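You operate a simulated robot arm through the tools that you are given. There is no shell and no other tool.

The job below is to be done with a simulated robot arm. You get a single attempt, and the scene is never put back.

TASK
Switch the pump on, close its vent and bring it to 1.2 bar.
Fine: pump most of the way, then trim the last bit with the fine knob.

The check looks at the end state, three seconds after you hand in, the way a careful person would. Anything else that was tipped, shoved, dropped, spilled or broken makes it a failure.

THE ROBOT
A 7-joint arm with a fingered hand, fixed in place. Base frame: the origin is at the foot of the arm, x ahead of it, y to its left, z up; the work surface is at about z = 73. Lengths are in cm, angles in rad, forces in N, time in s.
Its first joint turns from -2.897 to 2.897 rad. Payload 3.7 kg.
The tool frame sits at the grasp point between the pads (the TCP): z along the fingers, y along the line on which they close. The tips reach 2.5 cm beyond it. Largest opening 8.8 cm; the body of the gripper starts 2.9 cm behind the TCP. The gripper is a hand of 5 fingers: y runs from the thumb to the fingers, the wrist lies at [-1.3, -10.6, -17.4] in the tool frame.
Orientation is that of the tool frame in the base frame, as a unit quaternion [x, y, z, w]. With the fingers straight down and the wrist toward the robot, the tool's x, y and z point along [0, 1, 0], [1, 0, 0] and [0, 0, -1] of the base frame.

THE INTERFACE
- The arm moves only by the tool servo_tool. Its argument "plan" is a list of rows, each a list of 6 numbers: the shift along the base's x, y, z in cm, then the turn, a rotation vector about the base's x, y, z in degrees. In form: [[tx, ty, tz, ax, ay, az], ...]. A call has 1 to 20 rows; each row shifts and turns the commanded pose from where the row before left it. Rows are played at 5 a second. More than 5 cm and 0.15 rad between two rows, and nothing of the call is played. A pose out of reach is approached as far as the arm can. The call stops where the force on the tool passes 40 N (or 10 N more than at its start, if that is more) or the arm is blocked; 0.2 s more then pass. In this call time passes only in rows, and 0.2 s behind the last. The reply holds the time, the measured pose of the TCP, the force on the tool along the base axes, the opening and the grip force, in the units named above and with some noise, with the torque about the TCP (base axes, N m) and any sound that the robot's microphone picked up.
- Cameras (640 x 400 px; columns grow to the right, rows downward): "scene" is fixed at [40.21, 64.98, 139.55]; the picture's right is [0.24, 0.97, 0.00], its down [0.96, -0.24, -0.13] and it looks along [-0.13, 0.03, -0.99] (base axes); focal length 248 px, centre (320, 200). "wrist" rides on the gripper at [5.9, -7.9, -10.5] in the tool frame; the picture's right is [-0.73, 0.32, -0.61], its down [-0.62, -0.68, 0.38] and it looks along [-0.29, 0.66, 0.70] (tool axes); focal length 234 px, centre (320, 200). There is no depth. A picture from a camera that has moved, and an enlarged one, comes with that camera's place and axes in the base frame and with its lens.
- camera(camera): a new picture of that camera. The clock stands still meanwhile.
- finger_targets(index, middle, ring, little, thumb_bend, thumb_turn): sets how far each is bent, from 0 (flat) to 1 (curled in); at 0.3 the hand is open as for a grip, at 0.7 the pads meet at the TCP. One left out holds its place. A second passes; each finger stops where it meets its share of the squeeze, and holds until it gets a number again. It is the only way to open and close the hand. It gives what a move gives, with no picture; readings hold the bend of each and the force on index, middle, ring, little, thumb and palm. thumb_turn goes from beside the hand (0) to across from the fingers (1), as for a grip.
- enlarge(camera, box): a new picture of the part [left, top, right, bottom] of that camera's present view, enlarged. The clock stands still meanwhile.
- sign_off(): hands the job in; it is judged then, once.

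Nothing tells you positions but the pictures and the camera data. Unless the task says otherwise, let go and move clear before handing in.

The tools are called after "Request:" as a command line: name --pt "numbers of a row" for each row, then --argument value for the rest, lists and objects as JSON in quotes. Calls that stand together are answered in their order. servo_tool: Moves the arm, as the interface text tells. Its arguments: {"type":"object","properties":{"plan":{"type":"array","items":{"type":"array","items":{"type":"number"}}}},"required":["plan"]} The other tools are called the same way: finger_targets (index, middle, ring, little, thumb_bend, thumb_turn) moves the fingers one by one; camera (camera) takes a picture; enlarge (camera, box) takes an enlarged picture of a part of a camera's view; sign_off () hands the job in.

At the start:

```text
time: 0.0
position: [25.76, 46.95, 109.36]
ee_rot: [0.707, 0.707, 0.0, 0.0]
contact_force: [-0.6, 0.1, 0.8]
ft_torque: [-0.05, 0.02, -0.01]
gripper_width: 8.75
grasp_force: 0.1
shape: jaw
bend: [0.3, 0.3, 0.3, 0.3, 0.3, 0.98]
finger forces: [0.0, 0.0, 0.1, 0.0, 0.1, 0.0]
```

scene: 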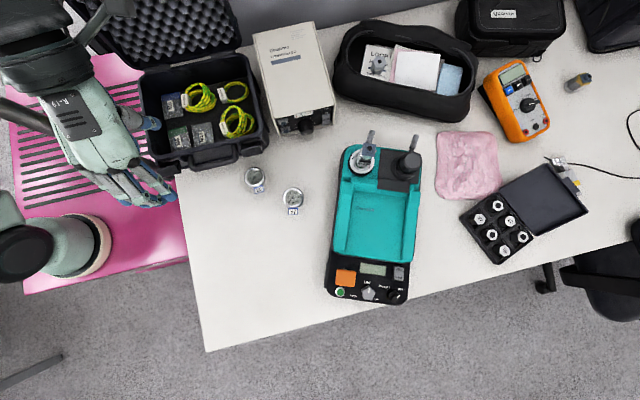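
wrist: 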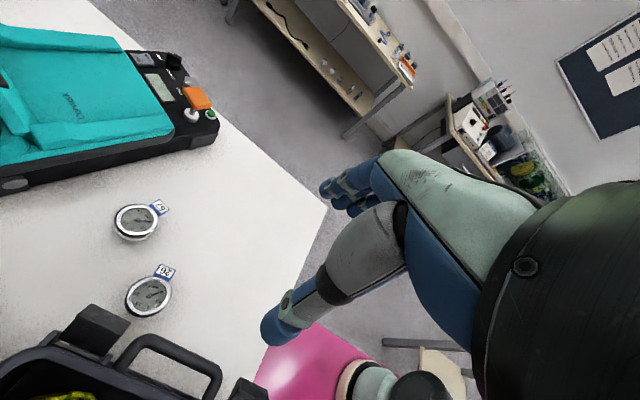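

I see a teal pressure calibrator (pump) on the table in the scene view, with a control panel at its near end. I'll look closer at the panel and the fittings before I move anything.

Request:
enlarge --camera "scene" --box '[320, 250, 420, 312]'

Request:
enlarge --camera "scene" --box '[320, 120, 440, 195]'

Request:
enlarge --camera "wrist" --box '[0, 0, 240, 150]'

```text
6.40 times, centred on (370, 281) of scene
camera zoom: at [40.21, 64.98, 139.55], right [0.24, 0.97, 0.0], down [0.96, -0.24, -0.13], along [-0.13, 0.03, -0.99], focal length 1586 px, centre (0, -318)
```

zoom: 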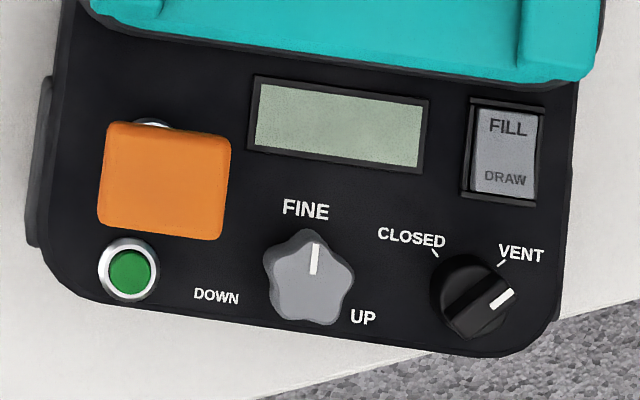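

```text
5.33 times, centred on (380, 158) of scene
camera zoom: at [40.21, 64.98, 139.55], right [0.24, 0.97, 0.0], down [0.96, -0.24, -0.13], along [-0.13, 0.03, -0.99], focal length 1322 px, centre (0, 427)
```

zoom: 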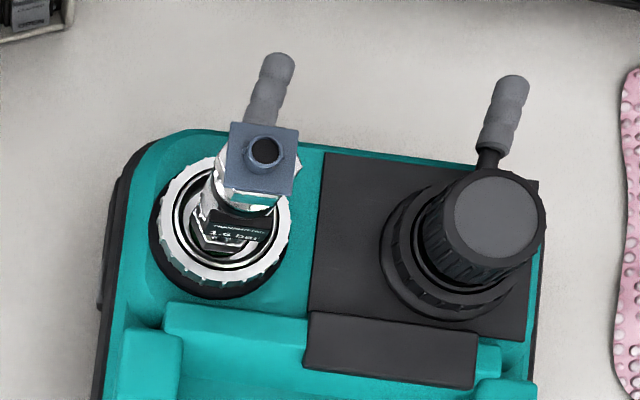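

```text
2.67 times, centred on (120, 75) of wrist
camera zoom: at [17.86, 52.82, 119.8], right [0.32, -0.73, 0.61], down [-0.68, -0.62, -0.38], along [0.66, -0.29, -0.7], focal length 624 px, centre (853, 533)
```

zoom: 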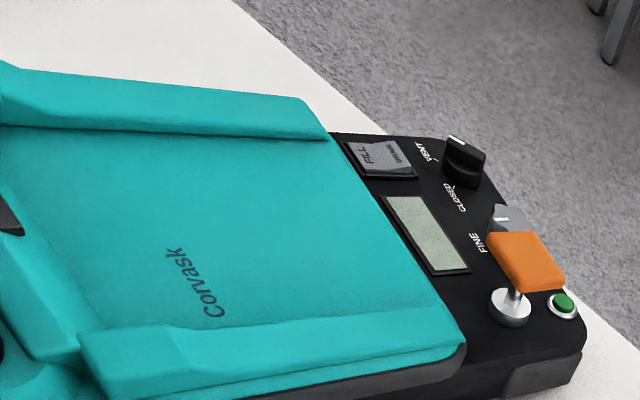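

The panel has a green power button near (54.6, 66.1, 79), an orange pump handle near (50.7, 68, 84.6), a FINE knob, a vent knob pointing to VENT and a FILL/DRAW rocker. Next I'll look closely at the hand to learn which finger is which.

Request:
enlarge --camera "scene" --box '[20, 70, 212, 220]'

Request:
enlarge --camera "wrist" --box '[230, 120, 470, 360]'

Request:
enlarge --camera "wrist" --box '[130, 30, 230, 130]'

```text
2.67 times, centred on (116, 145) of scene
camera zoom: at [40.21, 64.98, 139.55], right [0.24, 0.97, 0.0], down [0.96, -0.24, -0.13], along [-0.13, 0.03, -0.99], focal length 661 px, centre (864, 347)
```

zoom: 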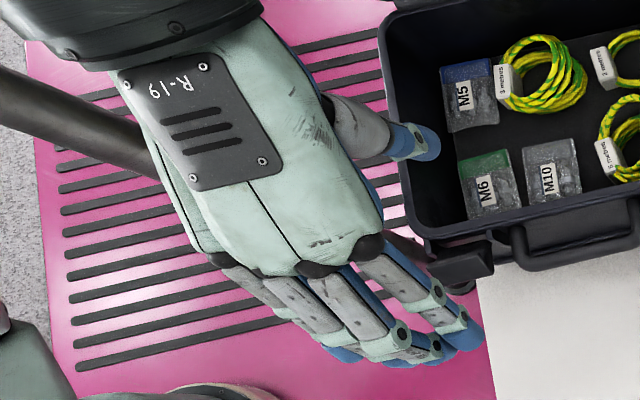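

```text
1.67 times, centred on (350, 240) of wrist
camera zoom: at [17.86, 52.82, 119.8], right [0.32, -0.73, 0.61], down [-0.68, -0.62, -0.38], along [0.66, -0.29, -0.7], focal length 390 px, centre (270, 133)
```

zoom: 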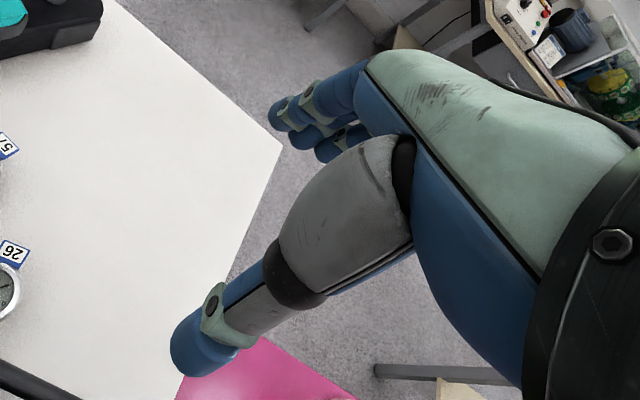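

```text
4.00 times, centred on (180, 80) of wrist
camera zoom: at [17.86, 52.82, 119.8], right [0.32, -0.73, 0.61], down [-0.68, -0.62, -0.38], along [0.66, -0.29, -0.7], focal length 937 px, centre (880, 680)
```

zoom: 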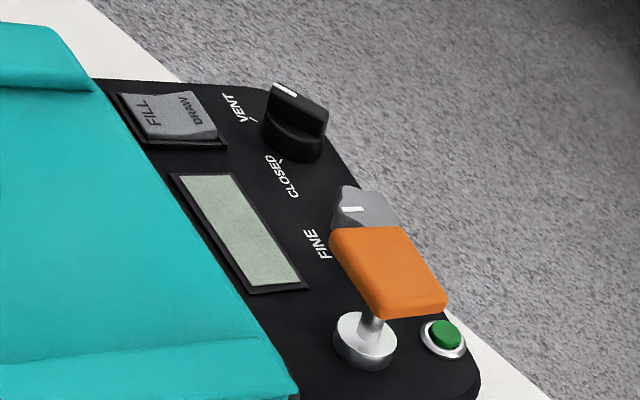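

The hand looks like a right hand, with the index on the tool +x side nearest the thumb. I'll try a pinch posture in free air (index and thumb meeting, other fingers curled) and check it by picture.

Request:
finger_targets --index 0.3 --middle 1 --ring 1 --little 1 --thumb_bend 0.3 --thumb_turn 1

Request:
camera --camera "wrist"

Request:
enlarge --camera "scene" --box '[20, 70, 212, 220]'

```text
time: 1.0
position: [25.65, 46.98, 109.32]
ee_rot: [0.706, 0.708, 0.0, 0.0]
contact_force: [-0.3, -0.5, -0.9]
ft_torque: [-0.02, -0.04, 0.04]
gripper_width: 8.43
grasp_force: 0.0
shape: fingers
bend: [0.3, 1.0, 1.0, 1.0, 0.3, 0.97]
finger forces: [0.1, 0.0, 0.0, 0.0, 0.1, 0.0]
```

```text
taken
camera wrist: at [17.86, 52.82, 119.8], right [0.32, -0.73, 0.61], down [-0.68, -0.62, -0.38], along [0.66, -0.29, -0.7], focal length 234 px, centre (320, 200)
```

wrist: 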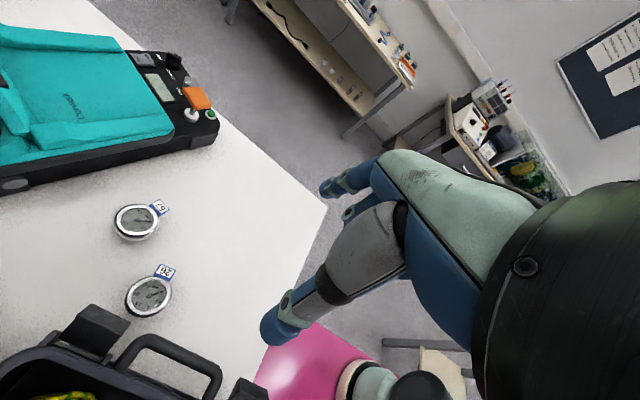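

```text
2.67 times, centred on (116, 145) of scene
camera zoom: at [40.21, 64.98, 139.55], right [0.24, 0.97, 0.0], down [0.96, -0.24, -0.13], along [-0.13, 0.03, -0.99], focal length 661 px, centre (864, 347)
```

zoom: 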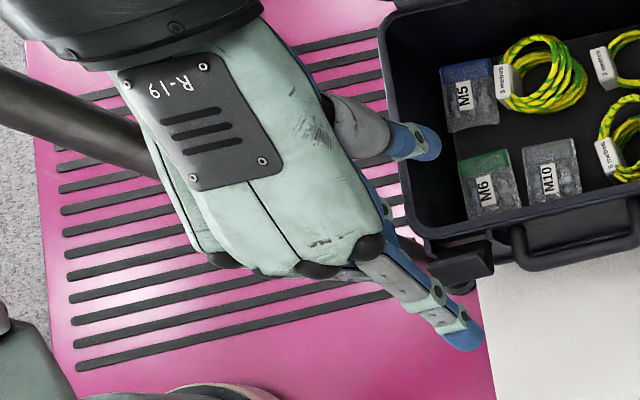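

The index tip sits near tool (0.2, 5.2, 2.2), points almost straight down, and is good for pressing the power button. I'll bring the hand over toward the panel, staying high and turning so the wrist faces the robot, then look again.

Request:
servo_tool --pt "2.6 1.5 0 0 0 5.3" --pt "2.6 1.5 0 0 0 5.3" --pt "2.6 1.5 0 0 0 5.3" --pt "2.6 1.5 0 0 0 5.3" --pt "2.6 1.5 0 0 0 5.3" --pt "2.6 1.5 -1 0 0 5.3" --pt "2.6 1.5 -1 0 0 5.3" --pt "2.6 1.5 -2 0 0 5.3" --pt "2.6 1.4 -2 0 0 5.3" --pt "2.5 1.4 -2 0 0 5.3"

Request:
camera --camera "wrist"

Request:
camera --camera "scene"

```text
time: 2.2
position: [24.7, 56.02, 107.26]
ee_rot: [0.456, 0.89, -0.003, 0.03]
contact_force: [0.5, 0.3, 0.9]
ft_torque: [0.01, -0.01, -0.02]
gripper_width: 8.43
grasp_force: 0.0
shape: fingers
bend: [0.3, 1.0, 1.0, 1.0, 0.3, 0.97]
finger forces: [0.0, 0.0, 0.1, 0.0, 0.0, 0.1]
stopped in row 5: the arm was blocked; the commanded pose is now the measured one
```

```text
taken
camera wrist: at [14.42, 56.58, 117.12], right [0.65, -0.38, 0.66], down [-0.17, -0.92, -0.36], along [0.74, 0.13, -0.66], focal length 234 px, centre (320, 200)
```

wrist: 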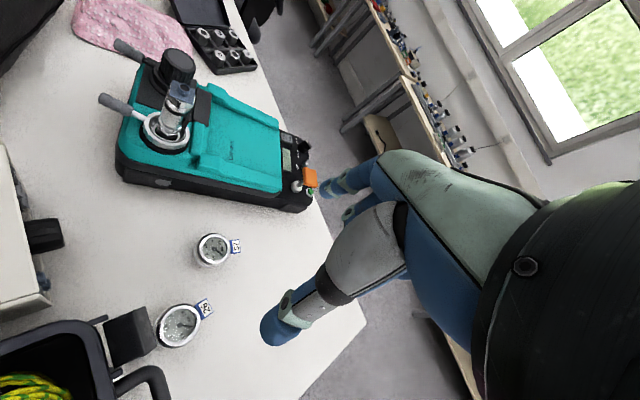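

```text
taken
```

scene: 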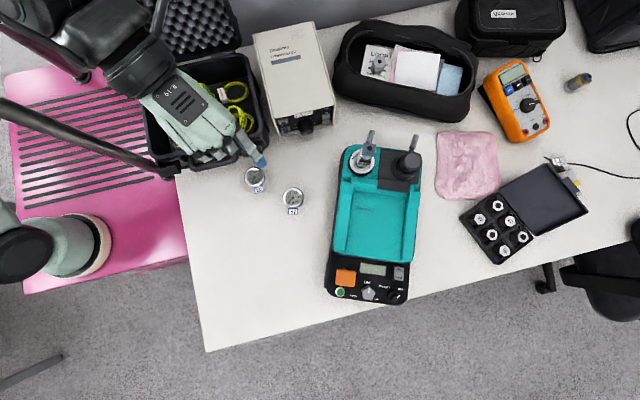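

The arm stopped early, reported as blocked though the tool felt no force. I'll look at the scene around the arm to find out why before trying again.

Request:
enlarge --camera "scene" --box '[0, 0, 288, 180]'

Request:
enlarge --camera "scene" --box '[0, 180, 224, 320]'

Request:
servo_tool --pt "0 0 0.5 0 0 0"

```text
2.22 times, centred on (144, 90) of scene
camera zoom: at [40.21, 64.98, 139.55], right [0.24, 0.97, 0.0], down [0.96, -0.24, -0.13], along [-0.13, 0.03, -0.99], focal length 551 px, centre (711, 444)
```

zoom: 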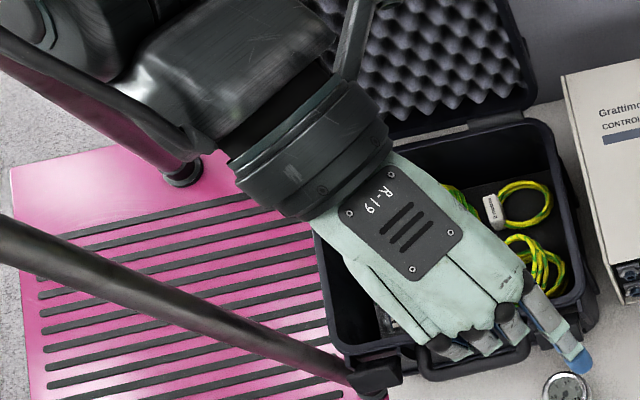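

```text
2.86 times, centred on (112, 250) of scene
camera zoom: at [40.21, 64.98, 139.55], right [0.24, 0.97, 0.0], down [0.96, -0.24, -0.13], along [-0.13, 0.03, -0.99], focal length 708 px, centre (914, 57)
```

zoom: 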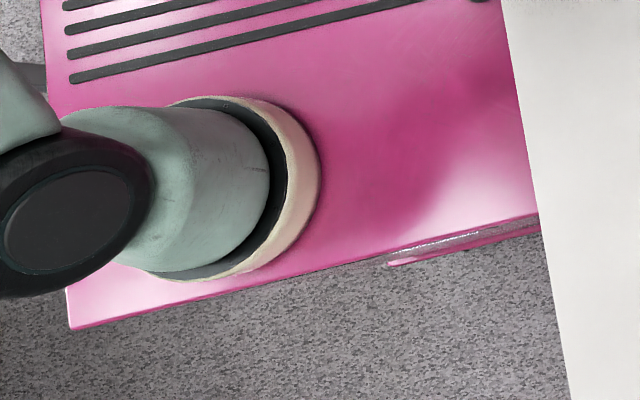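

```text
time: 2.6
position: [24.77, 55.97, 107.6]
ee_rot: [0.456, 0.889, -0.004, 0.031]
contact_force: [-0.5, -0.5, 0.1]
ft_torque: [-0.02, 0.01, 0.01]
gripper_width: 8.45
grasp_force: 0.0
shape: fingers
bend: [0.3, 1.0, 1.0, 1.0, 0.3, 0.97]
finger forces: [0.0, 0.1, 0.0, 0.0, 0.0, 0.1]
```

The arm seems to be held by something behind the hand: two dark vertical posts rise from the pink trolley near (13, 28) and (-20, 8), and the forearm may have met one of them. I'll back off toward the start pose and turn the hand to look that way with the wrist camera.

Request:
servo_tool --pt "0.2 -1.5 0.5 0 0 -6" --pt "0.2 -1.5 0.5 0 0 -6" --pt "0.2 -1.5 0.5 0 0 -6" --pt "0.2 -1.5 0.5 0 0 -6" --pt "0.1 -1.5 0 0 0 -6" --pt "0.1 -1.5 0 0 0 -6"

Request:
camera --camera "scene"

```text
time: 4.0
position: [25.97, 46.77, 109.7]
ee_rot: [0.709, 0.704, -0.011, 0.027]
contact_force: [0.0, -0.1, 0.7]
ft_torque: [-0.02, 0.02, 0.02]
gripper_width: 8.43
grasp_force: 0.0
shape: fingers
bend: [0.3, 1.0, 1.0, 1.0, 0.3, 0.97]
finger forces: [0.0, 0.0, 0.0, 0.0, 0.1, 0.1]
```

```text
taken
```

scene: 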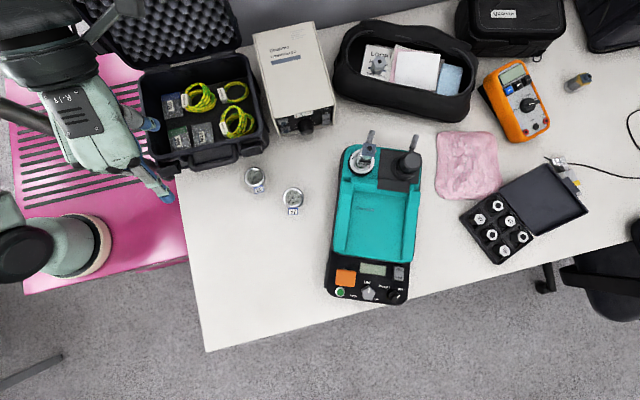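

I'll compare the same corner of the scene as before to see whether that green and black column is part of my own arm and moved.

Request:
enlarge --camera "scene" --box '[0, 180, 224, 320]'

Request:
enlarge --camera "scene" --box '[0, 0, 288, 180]'

```text
2.86 times, centred on (112, 250) of scene
camera zoom: at [40.21, 64.98, 139.55], right [0.24, 0.97, 0.0], down [0.96, -0.24, -0.13], along [-0.13, 0.03, -0.99], focal length 708 px, centre (914, 57)
```

zoom: 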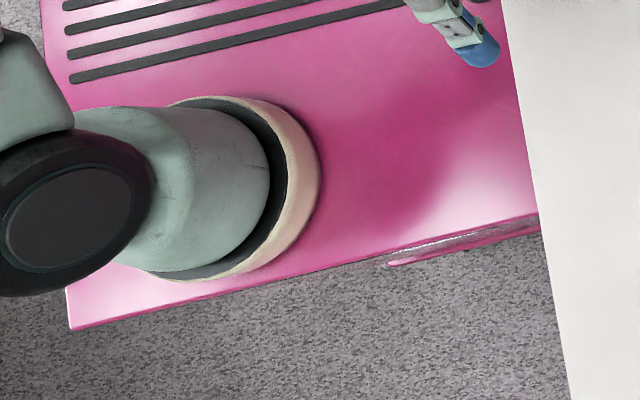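

```text
2.22 times, centred on (144, 90) of scene
camera zoom: at [40.21, 64.98, 139.55], right [0.24, 0.97, 0.0], down [0.96, -0.24, -0.13], along [-0.13, 0.03, -0.99], focal length 551 px, centre (711, 444)
```

zoom: 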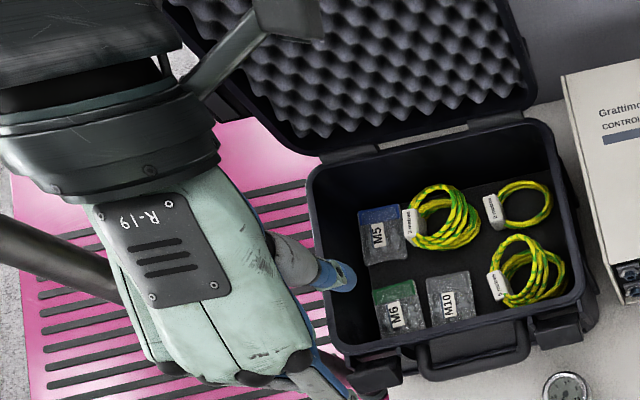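

The column on the trolley is my own arm, and its elbow hangs to the -x side, so the post at about (13, 28) probably stopped the forearm as I swung toward +x. I'll raise the hand first, then test small +x moves without turning.

Request:
servo_tool --pt "0 0 3 0 0 0" --pt "0 0 3 0 0 0" --pt "0 0 3 0 0 0" --pt "0 0 3 0 0 0"

Request:
camera --camera "wrist"

```text
time: 5.0
position: [24.93, 47.52, 121.16]
ee_rot: [0.706, 0.707, -0.013, 0.037]
contact_force: [-0.3, -0.2, 0.2]
ft_torque: [-0.02, 0.01, -0.02]
gripper_width: 8.45
grasp_force: 0.1
shape: fingers
bend: [0.3, 1.0, 1.0, 1.0, 0.3, 0.97]
finger forces: [0.0, 0.0, 0.0, 0.0, 0.0, 0.0]
```

```text
taken
camera wrist: at [16.75, 54.17, 130.86], right [0.3, -0.68, 0.67], down [-0.67, -0.65, -0.36], along [0.68, -0.33, -0.65], focal length 234 px, centre (320, 200)
```

wrist: 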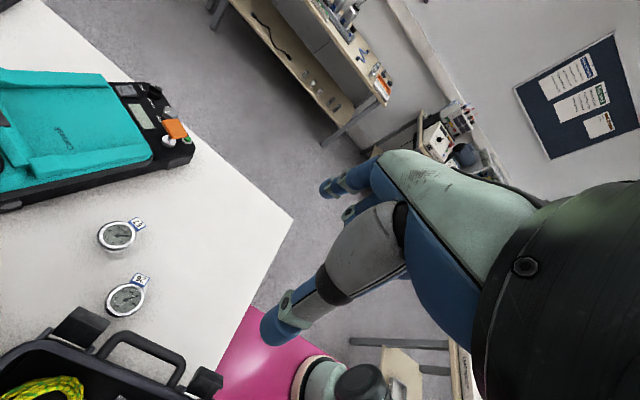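

The hand is up at z ≈ 121 and the way looks clear from here. Now I'll test +x motion alone in small steps.

Request:
servo_tool --pt "2 0 0 0 0 0" --pt "2 0 0 0 0 0" --pt "2 0 0 0 0 0"

Request:
camera --camera "scene"

```text
time: 6.0
position: [26.2, 48.67, 121.13]
ee_rot: [0.676, 0.734, 0.0, 0.054]
contact_force: [-0.6, -0.1, -0.9]
ft_torque: [0.01, 0.05, 0.0]
gripper_width: 8.45
grasp_force: 0.1
shape: fingers
bend: [0.3, 1.0, 1.0, 1.0, 0.3, 0.97]
finger forces: [0.0, 0.1, 0.0, 0.0, 0.0, 0.0]
stopped in row 3: the arm was blocked; the commanded pose is now the measured one
```

```text
taken
```

scene: 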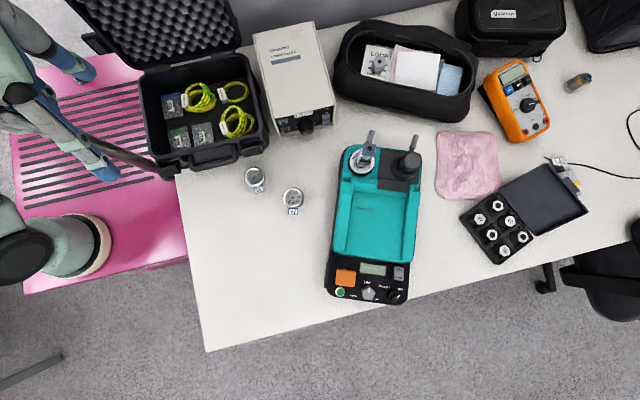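

+x is blocked at this height too, so I need to see the obstacle. I'll back off a little and turn the hand the other way so the wrist camera looks at the trolley and posts.

Request:
servo_tool --pt "-1 0 0 0 0 -6" --pt "-0.5 0 0 0 0 -8" --pt "0 0 0 0 0 -8" --pt "0 0 0 0 0 -8" --pt "0 0 0 0 0 -8" --pt "0 0 0 0 0 -8"

Request:
camera --camera "wrist"

```text
time: 7.4
position: [24.59, 47.77, 121.56]
ee_rot: [0.806, 0.59, -0.008, 0.045]
contact_force: [0.1, -0.6, -0.5]
ft_torque: [-0.02, -0.01, 0.01]
gripper_width: 8.45
grasp_force: 0.0
shape: fingers
bend: [0.3, 1.0, 1.0, 1.0, 0.3, 0.97]
finger forces: [0.0, 0.1, 0.0, 0.0, 0.0, 0.1]
out of reach, approached as far as the arm can: row 4, 5, 6
```

```text
taken
camera wrist: at [18.54, 56.69, 131.09], right [0.06, -0.74, 0.67], down [-0.82, -0.42, -0.38], along [0.57, -0.53, -0.63], focal length 234 px, centre (320, 200)
```

wrist: 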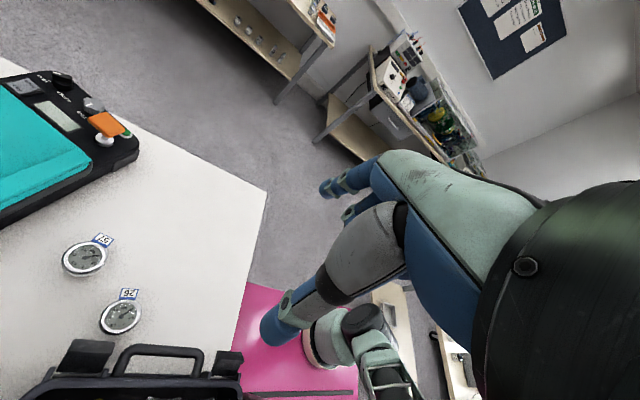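

The yaw limit is close on this side, so I'll tilt the hand so the wrist camera looks further back toward the trolley posts.

Request:
servo_tool --pt "0 0 0 -7 0 0" --pt "0 0 0 -7 0 0" --pt "0 0 0 -7 0 0" --pt "0 0 0 -7 0 0"

Request:
camera --camera "wrist"

Request:
camera --camera "scene"

```text
time: 8.6
position: [20.3, 49.75, 118.66]
ee_rot: [0.786, 0.61, -0.021, 0.101]
contact_force: [-0.2, 0.9, 0.6]
ft_torque: [0.02, -0.01, -0.01]
gripper_width: 8.47
grasp_force: 0.0
shape: fingers
bend: [0.3, 1.0, 1.0, 1.0, 0.3, 0.97]
finger forces: [0.0, 0.1, 0.0, 0.0, 0.0, 0.1]
out of reach, approached as far as the arm can: row 1, 2, 3, 4
stopped in row 4: the arm was blocked; the commanded pose is now the measured one
```

```text
taken
camera wrist: at [13.31, 59.21, 127.07], right [0.07, -0.66, 0.75], down [-0.78, -0.51, -0.37], along [0.62, -0.56, -0.55], focal length 234 px, centre (320, 200)
```

wrist: 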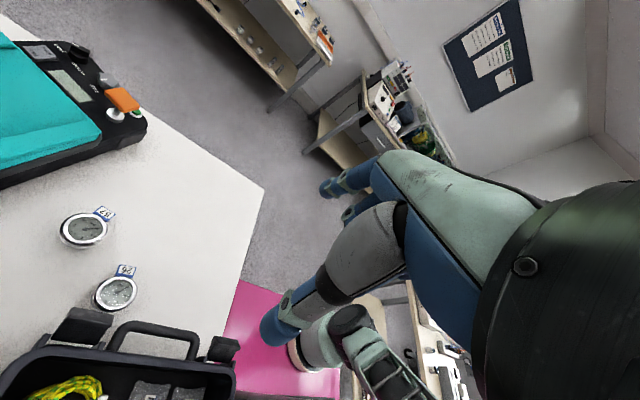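

```text
taken
```

scene: 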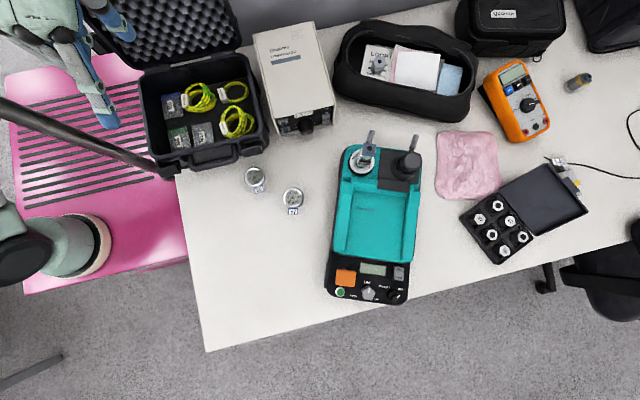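

The hand now sits on the -x side of the dark post. I'll enlarge the lower part of the wrist picture to see the post and my own arm links.

Request:
enlarge --camera "wrist" --box '[200, 250, 440, 400]'

Request:
enlarge --camera "scene" --box '[0, 60, 208, 190]'

```text
2.67 times, centred on (320, 325) of wrist
camera zoom: at [13.31, 59.21, 127.07], right [0.07, -0.66, 0.75], down [-0.78, -0.51, -0.37], along [0.62, -0.56, -0.55], focal length 624 px, centre (320, -133)
```

zoom: 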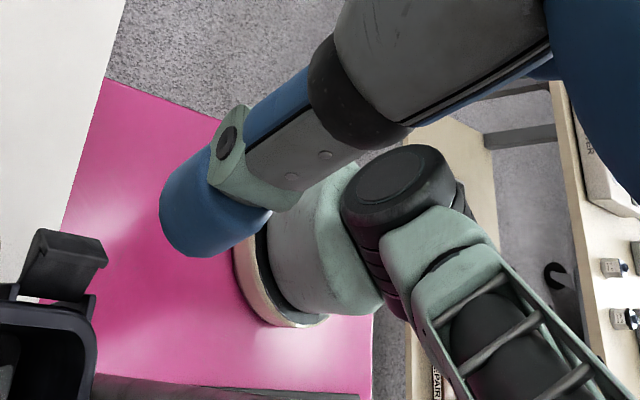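

```text
3.08 times, centred on (104, 125) of scene
camera zoom: at [40.21, 64.98, 139.55], right [0.24, 0.97, 0.0], down [0.96, -0.24, -0.13], along [-0.13, 0.03, -0.99], focal length 762 px, centre (985, 431)
```

zoom: 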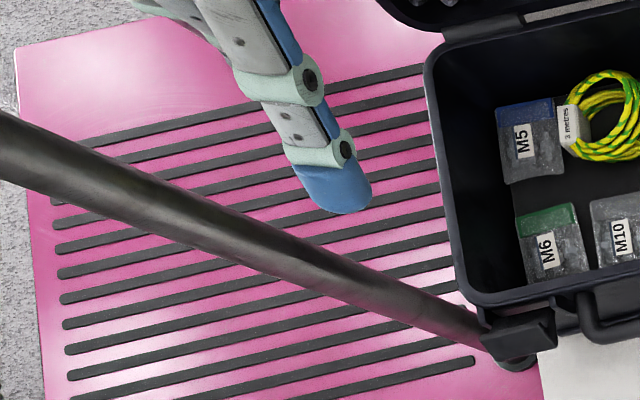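

A vertical post about 3 cm thick stands on the trolley near (14, 26), and my elbow and forearm are on its -x side, so any swing toward the panel runs into it. I need to find the top of the post, so I'll move back to where the wrist camera can see it.

Request:
servo_tool --pt "-2.4 -1.0 1.2 0 0 0" --pt "-2.4 -1.4 1.2 0 0 0" --pt "-2.4 -1.8 1.2 0 0 0" --pt "-2.4 -1.8 1.2 0 0 0" --pt "-2.4 -2 1.2 0 0 0" --pt "-2.4 -2 1.2 0 0 0" --pt "-2.4 -2 1.2 0 0 0" --pt "-2.4 -2 1.2 0 0 0"

Request:
camera --camera "wrist"

```text
time: 10.4
position: [20.34, 49.59, 118.74]
ee_rot: [0.786, 0.61, -0.02, 0.101]
contact_force: [-0.5, -0.2, 0.0]
ft_torque: [0.02, 0.02, -0.02]
gripper_width: 8.45
grasp_force: 0.0
shape: fingers
bend: [0.3, 1.0, 1.0, 1.0, 0.3, 0.97]
finger forces: [0.1, 0.0, 0.1, 0.0, 0.0, 0.0]
out of reach, approached as far as the arm can: row 1, 2, 3, 4, 5, 6, 7, 8
```

```text
taken
camera wrist: at [13.37, 59.21, 127.06], right [0.07, -0.66, 0.75], down [-0.78, -0.5, -0.37], along [0.62, -0.56, -0.55], focal length 234 px, centre (320, 200)
```

wrist: 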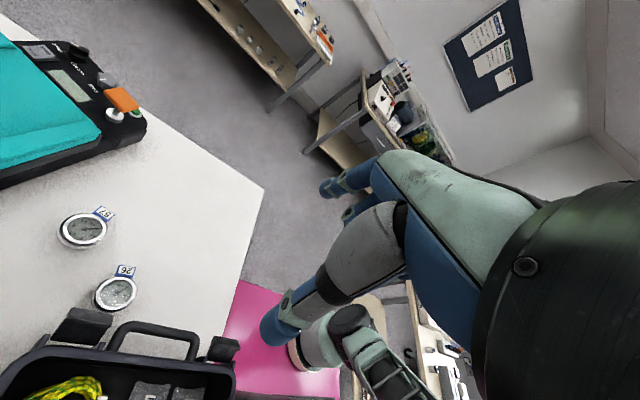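

That pose was out of reach, so nothing moved. I'll make one small test move to check where the commanded pose now stands.

Request:
servo_tool --pt "0.5 1.0 -0.5 0 0 3"

```text
time: 10.8
position: [21.32, 50.56, 118.92]
ee_rot: [0.771, 0.63, -0.019, 0.096]
contact_force: [0.1, -0.8, 0.0]
ft_torque: [0.01, 0.03, -0.01]
gripper_width: 8.45
grasp_force: 0.0
shape: fingers
bend: [0.3, 1.0, 1.0, 1.0, 0.3, 0.97]
finger forces: [0.0, 0.1, 0.0, 0.0, 0.0, 0.0]
```

The commanded pose follows the measured one, so small moves are safe. I'll raise the hand further, which should get the forearm above the post or show me its top.

Request:
servo_tool --pt "0 0 3 0 0 0" --pt "0 0 3 0 0 0" --pt "0 0 3 0 0 0" --pt "0 0 3 0 0 0" --pt "0 0 3 0 0 0" --pt "0 0 3 0 0 0" --pt "0 0 3 0 0 0"

Request:
camera --camera "wrist"

Request:
camera --camera "scene"

```text
time: 12.4
position: [20.3, 50.45, 119.88]
ee_rot: [0.766, 0.636, -0.016, 0.097]
contact_force: [-0.7, 0.3, -0.2]
ft_torque: [-0.02, 0.0, -0.05]
gripper_width: 8.48
grasp_force: 0.1
shape: fingers
bend: [0.3, 1.0, 1.0, 1.0, 0.3, 0.97]
finger forces: [0.0, 0.0, 0.0, 0.0, 0.0, 0.0]
out of reach, approached as far as the arm can: row 1, 2, 3, 4, 5, 6, 7
```

```text
taken
camera wrist: at [12.65, 59.4, 128.11], right [0.12, -0.66, 0.74], down [-0.75, -0.55, -0.37], along [0.66, -0.51, -0.55], focal length 234 px, centre (320, 200)
```

wrist: 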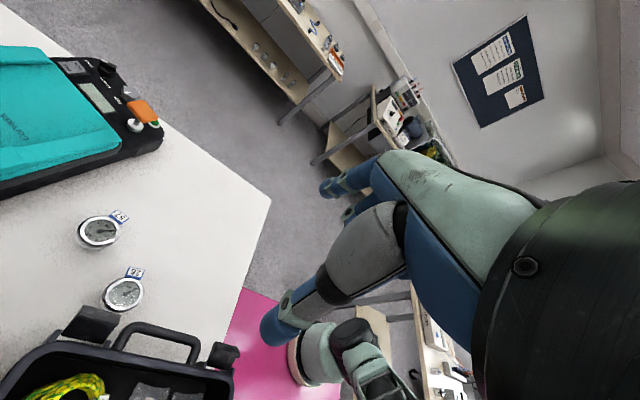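

```text
taken
```

scene: 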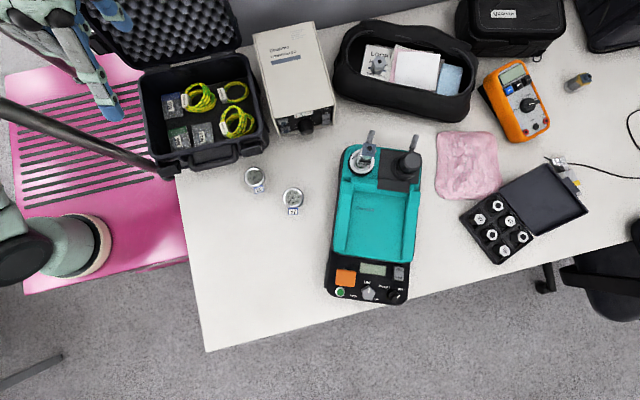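

Raising fails here because this hand yaw and tilt put the wrist at its limit. I'll level the tool and turn the yaw positive while keeping the wrist in place, then try raising.

Request:
servo_tool --pt "-0.15 1.0 0 3.3 1.9 5" --pt "-0.15 1.0 0 3.3 1.9 5" --pt "-0.15 1.0 0 3.3 1.9 5" --pt "-0.15 1.0 0 0 0 6" --pt "-0.15 1.0 0 0 0 6" --pt "-0.15 1.0 0 0 0 6"

Request:
servo_tool --pt "0 0 2 0 0 0" --pt "0 0 2 0 0 0" --pt "0 0 2 0 0 0" --pt "0 0 2 0 0 0"

Request:
camera --camera "scene"

Request:
camera --camera "wrist"

```text
time: 13.8
position: [20.21, 56.89, 119.27]
ee_rot: [0.563, 0.827, 0.012, 0.003]
contact_force: [1.1, 0.0, 0.0]
ft_torque: [-0.01, 0.02, -0.03]
gripper_width: 8.47
grasp_force: 0.0
shape: fingers
bend: [0.3, 1.0, 1.0, 1.0, 0.3, 0.97]
finger forces: [0.1, 0.1, 0.0, 0.0, 0.0, 0.0]
```

```text
time: 14.8
position: [7.57, 54.89, 126.11]
ee_rot: [0.481, 0.876, 0.009, 0.01]
contact_force: [-0.3, -1.2, 0.1]
ft_torque: [0.04, -0.06, 0.02]
gripper_width: 8.46
grasp_force: 0.1
shape: fingers
bend: [0.3, 1.0, 1.0, 1.0, 0.3, 0.97]
finger forces: [0.0, 0.1, 0.0, 0.1, 0.1, 0.1]
stopped in row 4: the arm was blocked; the commanded pose is now the measured one
```

```text
taken
```

scene: 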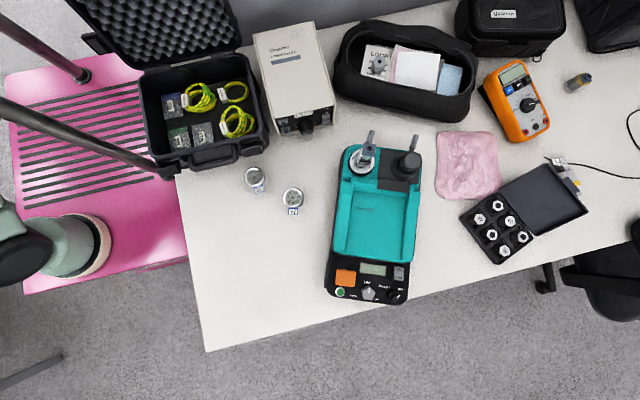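

```text
taken
camera wrist: at [-2.43, 55.74, 136.32], right [0.65, -0.44, 0.62], down [-0.23, -0.89, -0.39], along [0.73, 0.11, -0.68], focal length 234 px, centre (320, 200)
```

wrist: 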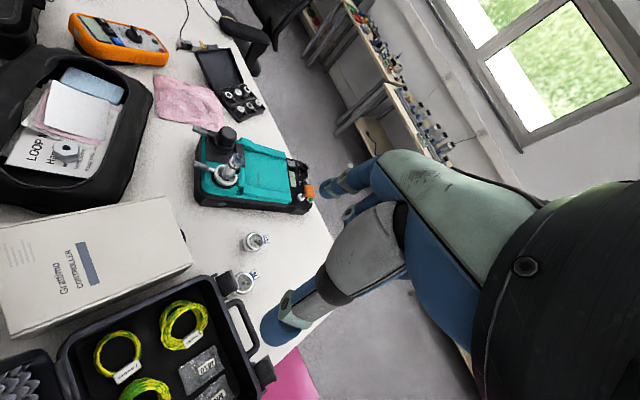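

Raising by 8 cm instead dragged the hand 12 cm toward -x, so this may be the joint solution changing and not a clean contact. I'll let it settle in place and check that it is stable.

Request:
servo_tool --pt "0 0 0 0 0 0" --pt "0 0 0 0 0 0" --pt "0 0 0 0 0 0"

Request:
enlarge --camera "scene" --box '[0, 0, 224, 140]'

Request:
enlarge --camera "scene" --box '[0, 180, 128, 310]'

```text
time: 15.6
position: [7.47, 54.93, 126.06]
ee_rot: [0.482, 0.876, 0.009, 0.01]
contact_force: [0.6, 0.1, -0.3]
ft_torque: [0.0, 0.03, 0.03]
gripper_width: 8.49
grasp_force: 0.1
shape: fingers
bend: [0.3, 1.0, 1.0, 1.0, 0.3, 0.97]
finger forces: [0.0, 0.1, 0.1, 0.0, 0.0, 0.0]
```

```text
2.86 times, centred on (112, 70) of scene
camera zoom: at [40.21, 64.98, 139.55], right [0.24, 0.97, 0.0], down [0.96, -0.24, -0.13], along [-0.13, 0.03, -0.99], focal length 708 px, centre (914, 571)
```

zoom: 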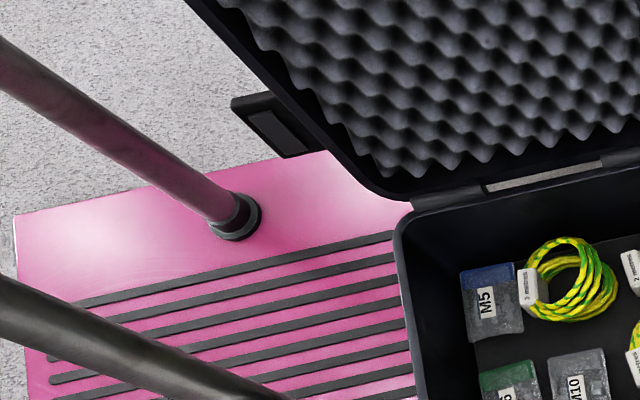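

```text
3.08 times, centred on (64, 245) of scene
camera zoom: at [40.21, 64.98, 139.55], right [0.24, 0.97, 0.0], down [0.96, -0.24, -0.13], along [-0.13, 0.03, -0.99], focal length 762 px, centre (1108, 62)
```

zoom: 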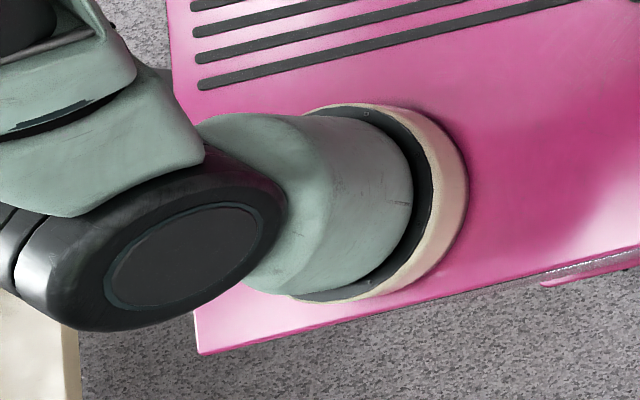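

The hand is stable here at (7.5, 54.9, 126), with both posts in view and the forearm on the far side of post A. I'll pull the hand inward and upward along the free side and look for the top of the post.

Request:
servo_tool --pt "0 -2.2 1 0 0 -2" --pt "0 -2.2 2 0 0 -2" --pt "0 -2.2 2 0 0 -2" --pt "0 -2.2 2 0 0 -2" --pt "0 -2.2 2 0 0 -2"

Request:
camera --camera "wrist"

Request:
camera --camera "scene"

```text
time: 16.8
position: [6.66, 44.41, 132.45]
ee_rot: [0.548, 0.837, 0.007, 0.01]
contact_force: [-0.3, -0.2, 0.0]
ft_torque: [-0.03, -0.02, 0.02]
gripper_width: 8.5
grasp_force: 0.1
shape: fingers
bend: [0.3, 1.0, 1.0, 1.0, 0.3, 0.98]
finger forces: [0.0, 0.0, 0.0, 0.0, 0.0, 0.0]
out of reach, approached as far as the arm can: row 4, 5
```

```text
taken
camera wrist: at [-3.08, 46.71, 142.78], right [0.57, -0.54, 0.62], down [-0.37, -0.84, -0.39], along [0.74, 0.0, -0.68], focal length 234 px, centre (320, 200)
```

wrist: 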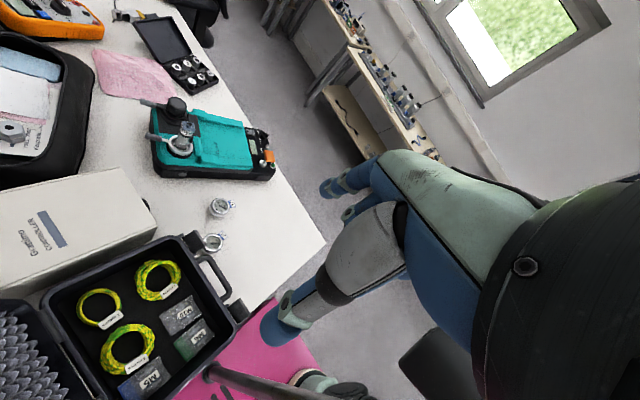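

```text
taken
```

scene: 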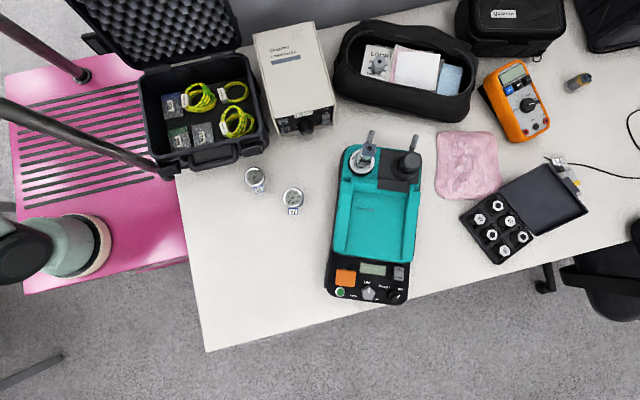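

Post A is now visible at the bottom of the wrist picture. I'll enlarge that area.

Request:
enlarge --camera "wrist" --box '[180, 300, 500, 400]'

Request:
enlarge --camera "scene" --box '[0, 180, 128, 310]'

```text
2.00 times, centred on (340, 350) of wrist
camera zoom: at [-3.08, 46.71, 142.78], right [0.57, -0.54, 0.62], down [-0.37, -0.84, -0.39], along [0.74, 0.0, -0.68], focal length 468 px, centre (280, -100)
```

zoom: 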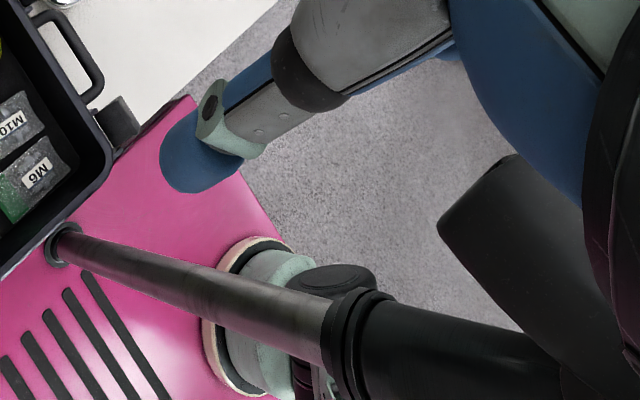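

```text
3.08 times, centred on (64, 245) of scene
camera zoom: at [40.21, 64.98, 139.55], right [0.24, 0.97, 0.0], down [0.96, -0.24, -0.13], along [-0.13, 0.03, -0.99], focal length 762 px, centre (1108, 62)
```

zoom: 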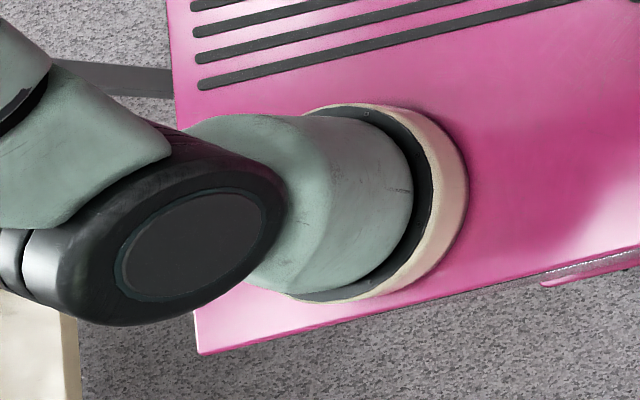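

The post continues into a thicker black sleeve from about z = 114 upward and leaves the picture near z = 128, so it is tall. I'll turn the hand slightly to bring more of the post into view and find its top.

Request:
servo_tool --pt "0.3 -1.6 0 0 0 -5" --pt "0.3 -1.6 0 0 0 -5" --pt "0.3 -1.6 0 0 0 -5" --pt "0.3 -1.6 0 0 0 -5"

Request:
camera --camera "wrist"

```text
time: 17.8
position: [6.7, 44.33, 132.53]
ee_rot: [0.547, 0.837, 0.008, 0.012]
contact_force: [-0.5, 0.3, -0.7]
ft_torque: [-0.02, 0.04, 0.0]
gripper_width: 8.49
grasp_force: 0.0
shape: fingers
bend: [0.3, 1.0, 1.0, 1.0, 0.3, 0.98]
finger forces: [0.0, 0.0, 0.0, 0.0, 0.0, 0.0]
out of reach, approached as far as the arm can: row 1, 2, 3, 4
```

```text
taken
camera wrist: at [-3.19, 46.75, 142.7], right [0.57, -0.54, 0.62], down [-0.36, -0.84, -0.39], along [0.74, 0.0, -0.68], focal length 234 px, centre (320, 200)
```

wrist: 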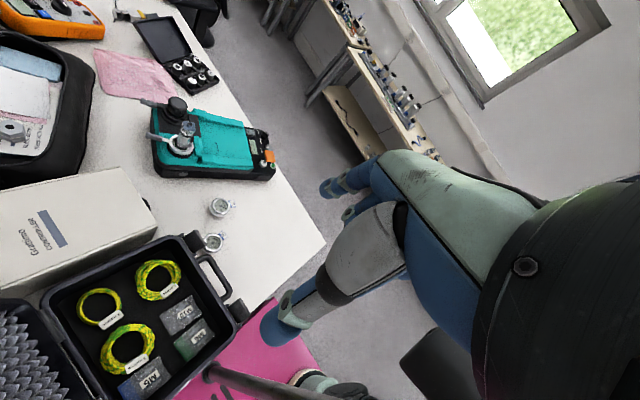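

The yaw limit is here too, but turning positive is free. I'll turn the hand positive while drawing the wrist in toward the base, staying on the free side of the post, with the aim of folding the arm up and carrying it past the post on the inside.

Request:
servo_tool --pt "-1.4 -0.7 0 0 0 7" --pt "-1.4 -0.7 0 0 0 7" --pt "-1.4 -0.7 0 0 0 7" --pt "-1.4 -0.7 0 0 0 7" --pt "-1.4 -0.7 0 0 0 7" --pt "-1.4 -0.7 0 0 0 7"

Request:
camera --camera "wrist"

Request:
enlarge --camera "scene" --box '[0, 180, 128, 310]'

```text
time: 19.2
position: [-1.65, 40.17, 132.41]
ee_rot: [0.211, 0.977, 0.01, 0.007]
contact_force: [-0.2, -0.2, 0.8]
ft_torque: [0.01, -0.03, 0.03]
gripper_width: 8.49
grasp_force: 0.2
shape: fingers
bend: [0.3, 1.0, 1.0, 1.0, 0.3, 0.98]
finger forces: [0.0, 0.1, 0.0, 0.0, 0.0, 0.1]
```

```text
taken
camera wrist: at [-10.51, 35.26, 142.63], right [0.78, -0.02, 0.62], down [0.3, -0.87, -0.39], along [0.55, 0.49, -0.68], focal length 234 px, centre (320, 200)
```

wrist: 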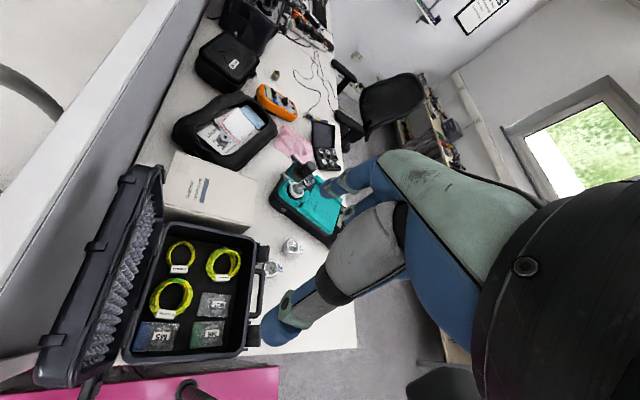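

```text
3.08 times, centred on (64, 245) of scene
camera zoom: at [40.21, 64.98, 139.55], right [0.24, 0.97, 0.0], down [0.96, -0.24, -0.13], along [-0.13, 0.03, -0.99], focal length 762 px, centre (1108, 62)
```

zoom: 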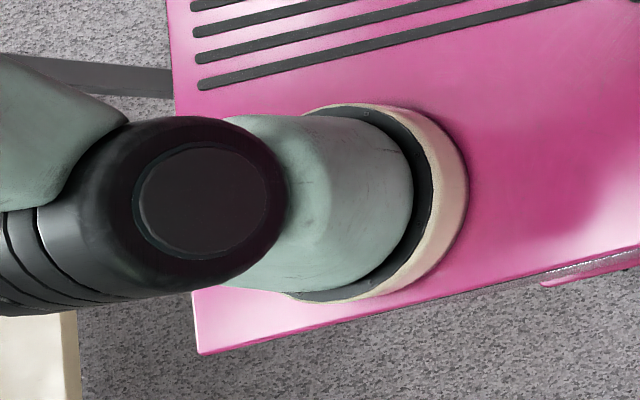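

That worked without contact. I'll continue drawing the wrist in and turning.

Request:
servo_tool --pt "-1.2 -1.75 0.4 0 0 6" --pt "-1.2 -1.75 0.4 0 0 6" --pt "-1.2 -1.75 0.4 0 0 6" --pt "-1.2 -1.75 0.4 0 0 6" --pt "-1.2 -1.75 0.4 0 0 6"

Request:
camera --camera "wrist"

Request:
enlarge --camera "scene" --box '[0, 180, 128, 310]'

```text
time: 20.4
position: [-7.91, 31.48, 134.39]
ee_rot: [-0.049, 0.999, 0.012, 0.005]
contact_force: [0.2, -0.7, -0.4]
ft_torque: [-0.03, 0.0, -0.04]
gripper_width: 8.49
grasp_force: 0.0
shape: fingers
bend: [0.3, 1.0, 1.0, 1.0, 0.3, 0.98]
finger forces: [0.0, 0.0, 0.0, 0.1, 0.0, 0.0]
```

```text
taken
camera wrist: at [-12.99, 22.85, 144.69], right [0.69, 0.38, 0.62], down [0.69, -0.61, -0.39], along [0.23, 0.7, -0.68], focal length 234 px, centre (320, 200)
```

wrist: 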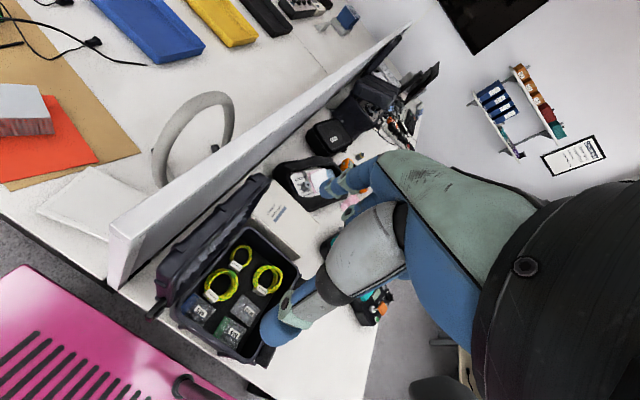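

```text
3.08 times, centred on (64, 245) of scene
camera zoom: at [40.21, 64.98, 139.55], right [0.24, 0.97, 0.0], down [0.96, -0.24, -0.13], along [-0.13, 0.03, -0.99], focal length 762 px, centre (1108, 62)
```

zoom: 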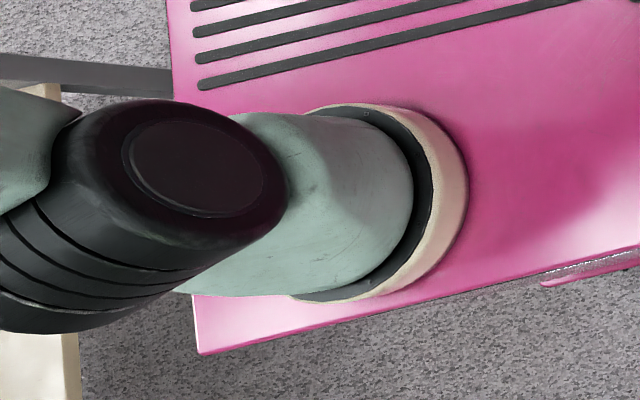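

The wrist is now at about (-5.6, 21, 152) and nothing has touched. I'll turn the hand further so it points outward away from post A, then draw the wrist in and up toward the base axis.

Request:
servo_tool --pt "-1.1 -0.6 0.3 0 0 7.4" --pt "-1.1 -0.7 0.3 0 0 7.4" --pt "-1.1 -0.8 0.3 0 0 7.4" --pt "-1.1 -0.8 0.3 0 0 7.4" --pt "-1.1 -0.9 0.3 0 0 7.4" --pt "-1.1 -0.9 0.3 0 0 7.4"

Request:
servo_tool --pt "1.5 -2.3 0.8 0 0 0" --pt "1.5 -2.3 0.8 0 0 0" --pt "1.5 -2.3 0.8 0 0 0" --pt "1.5 -2.3 0.8 0 0 0"

Request:
camera --camera "wrist"

Request:
enlarge --camera "scene" --box '[0, 180, 128, 310]'

```text
time: 21.8
position: [-14.32, 26.78, 136.23]
ee_rot: [-0.424, 0.905, 0.014, 0.0]
contact_force: [0.0, 1.1, -0.3]
ft_torque: [0.02, 0.0, -0.03]
gripper_width: 8.48
grasp_force: 0.1
shape: fingers
bend: [0.3, 1.0, 1.0, 1.0, 0.3, 0.98]
finger forces: [0.0, 0.0, 0.0, 0.0, 0.1, 0.0]
```

```text
time: 22.8
position: [-8.61, 17.54, 139.24]
ee_rot: [-0.423, 0.906, 0.013, 0.0]
contact_force: [-0.5, 0.3, 0.2]
ft_torque: [0.01, -0.01, -0.01]
gripper_width: 8.48
grasp_force: 0.1
shape: fingers
bend: [0.3, 1.0, 1.0, 1.0, 0.3, 0.98]
finger forces: [0.1, 0.1, 0.0, 0.0, 0.0, 0.1]
```

```text
taken
camera wrist: at [-6.1, 7.8, 149.55], right [0.23, 0.75, 0.62], down [0.92, 0.05, -0.39], along [-0.32, 0.66, -0.68], focal length 234 px, centre (320, 200)
```

wrist: 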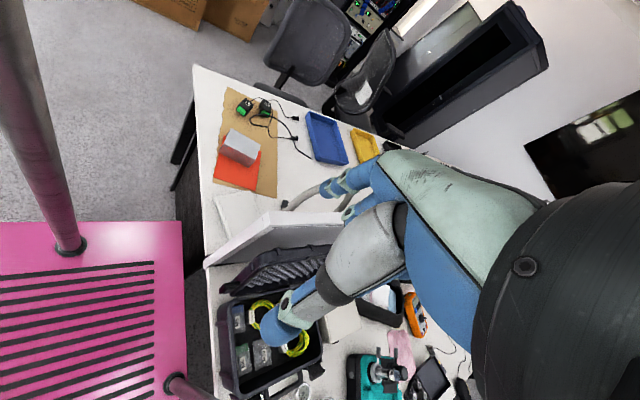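

```text
3.08 times, centred on (64, 245) of scene
camera zoom: at [40.21, 64.98, 139.55], right [0.24, 0.97, 0.0], down [0.96, -0.24, -0.13], along [-0.13, 0.03, -0.99], focal length 762 px, centre (1108, 62)
```

zoom: 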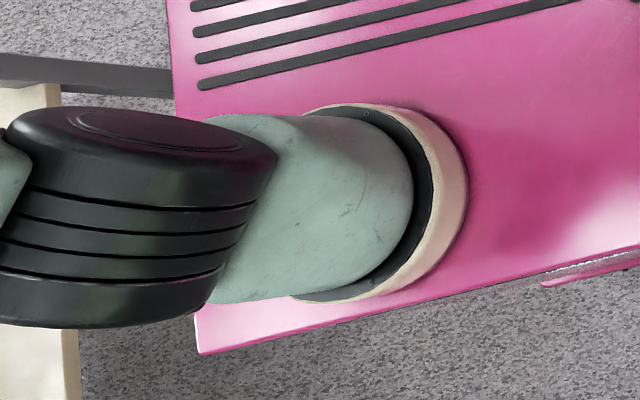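

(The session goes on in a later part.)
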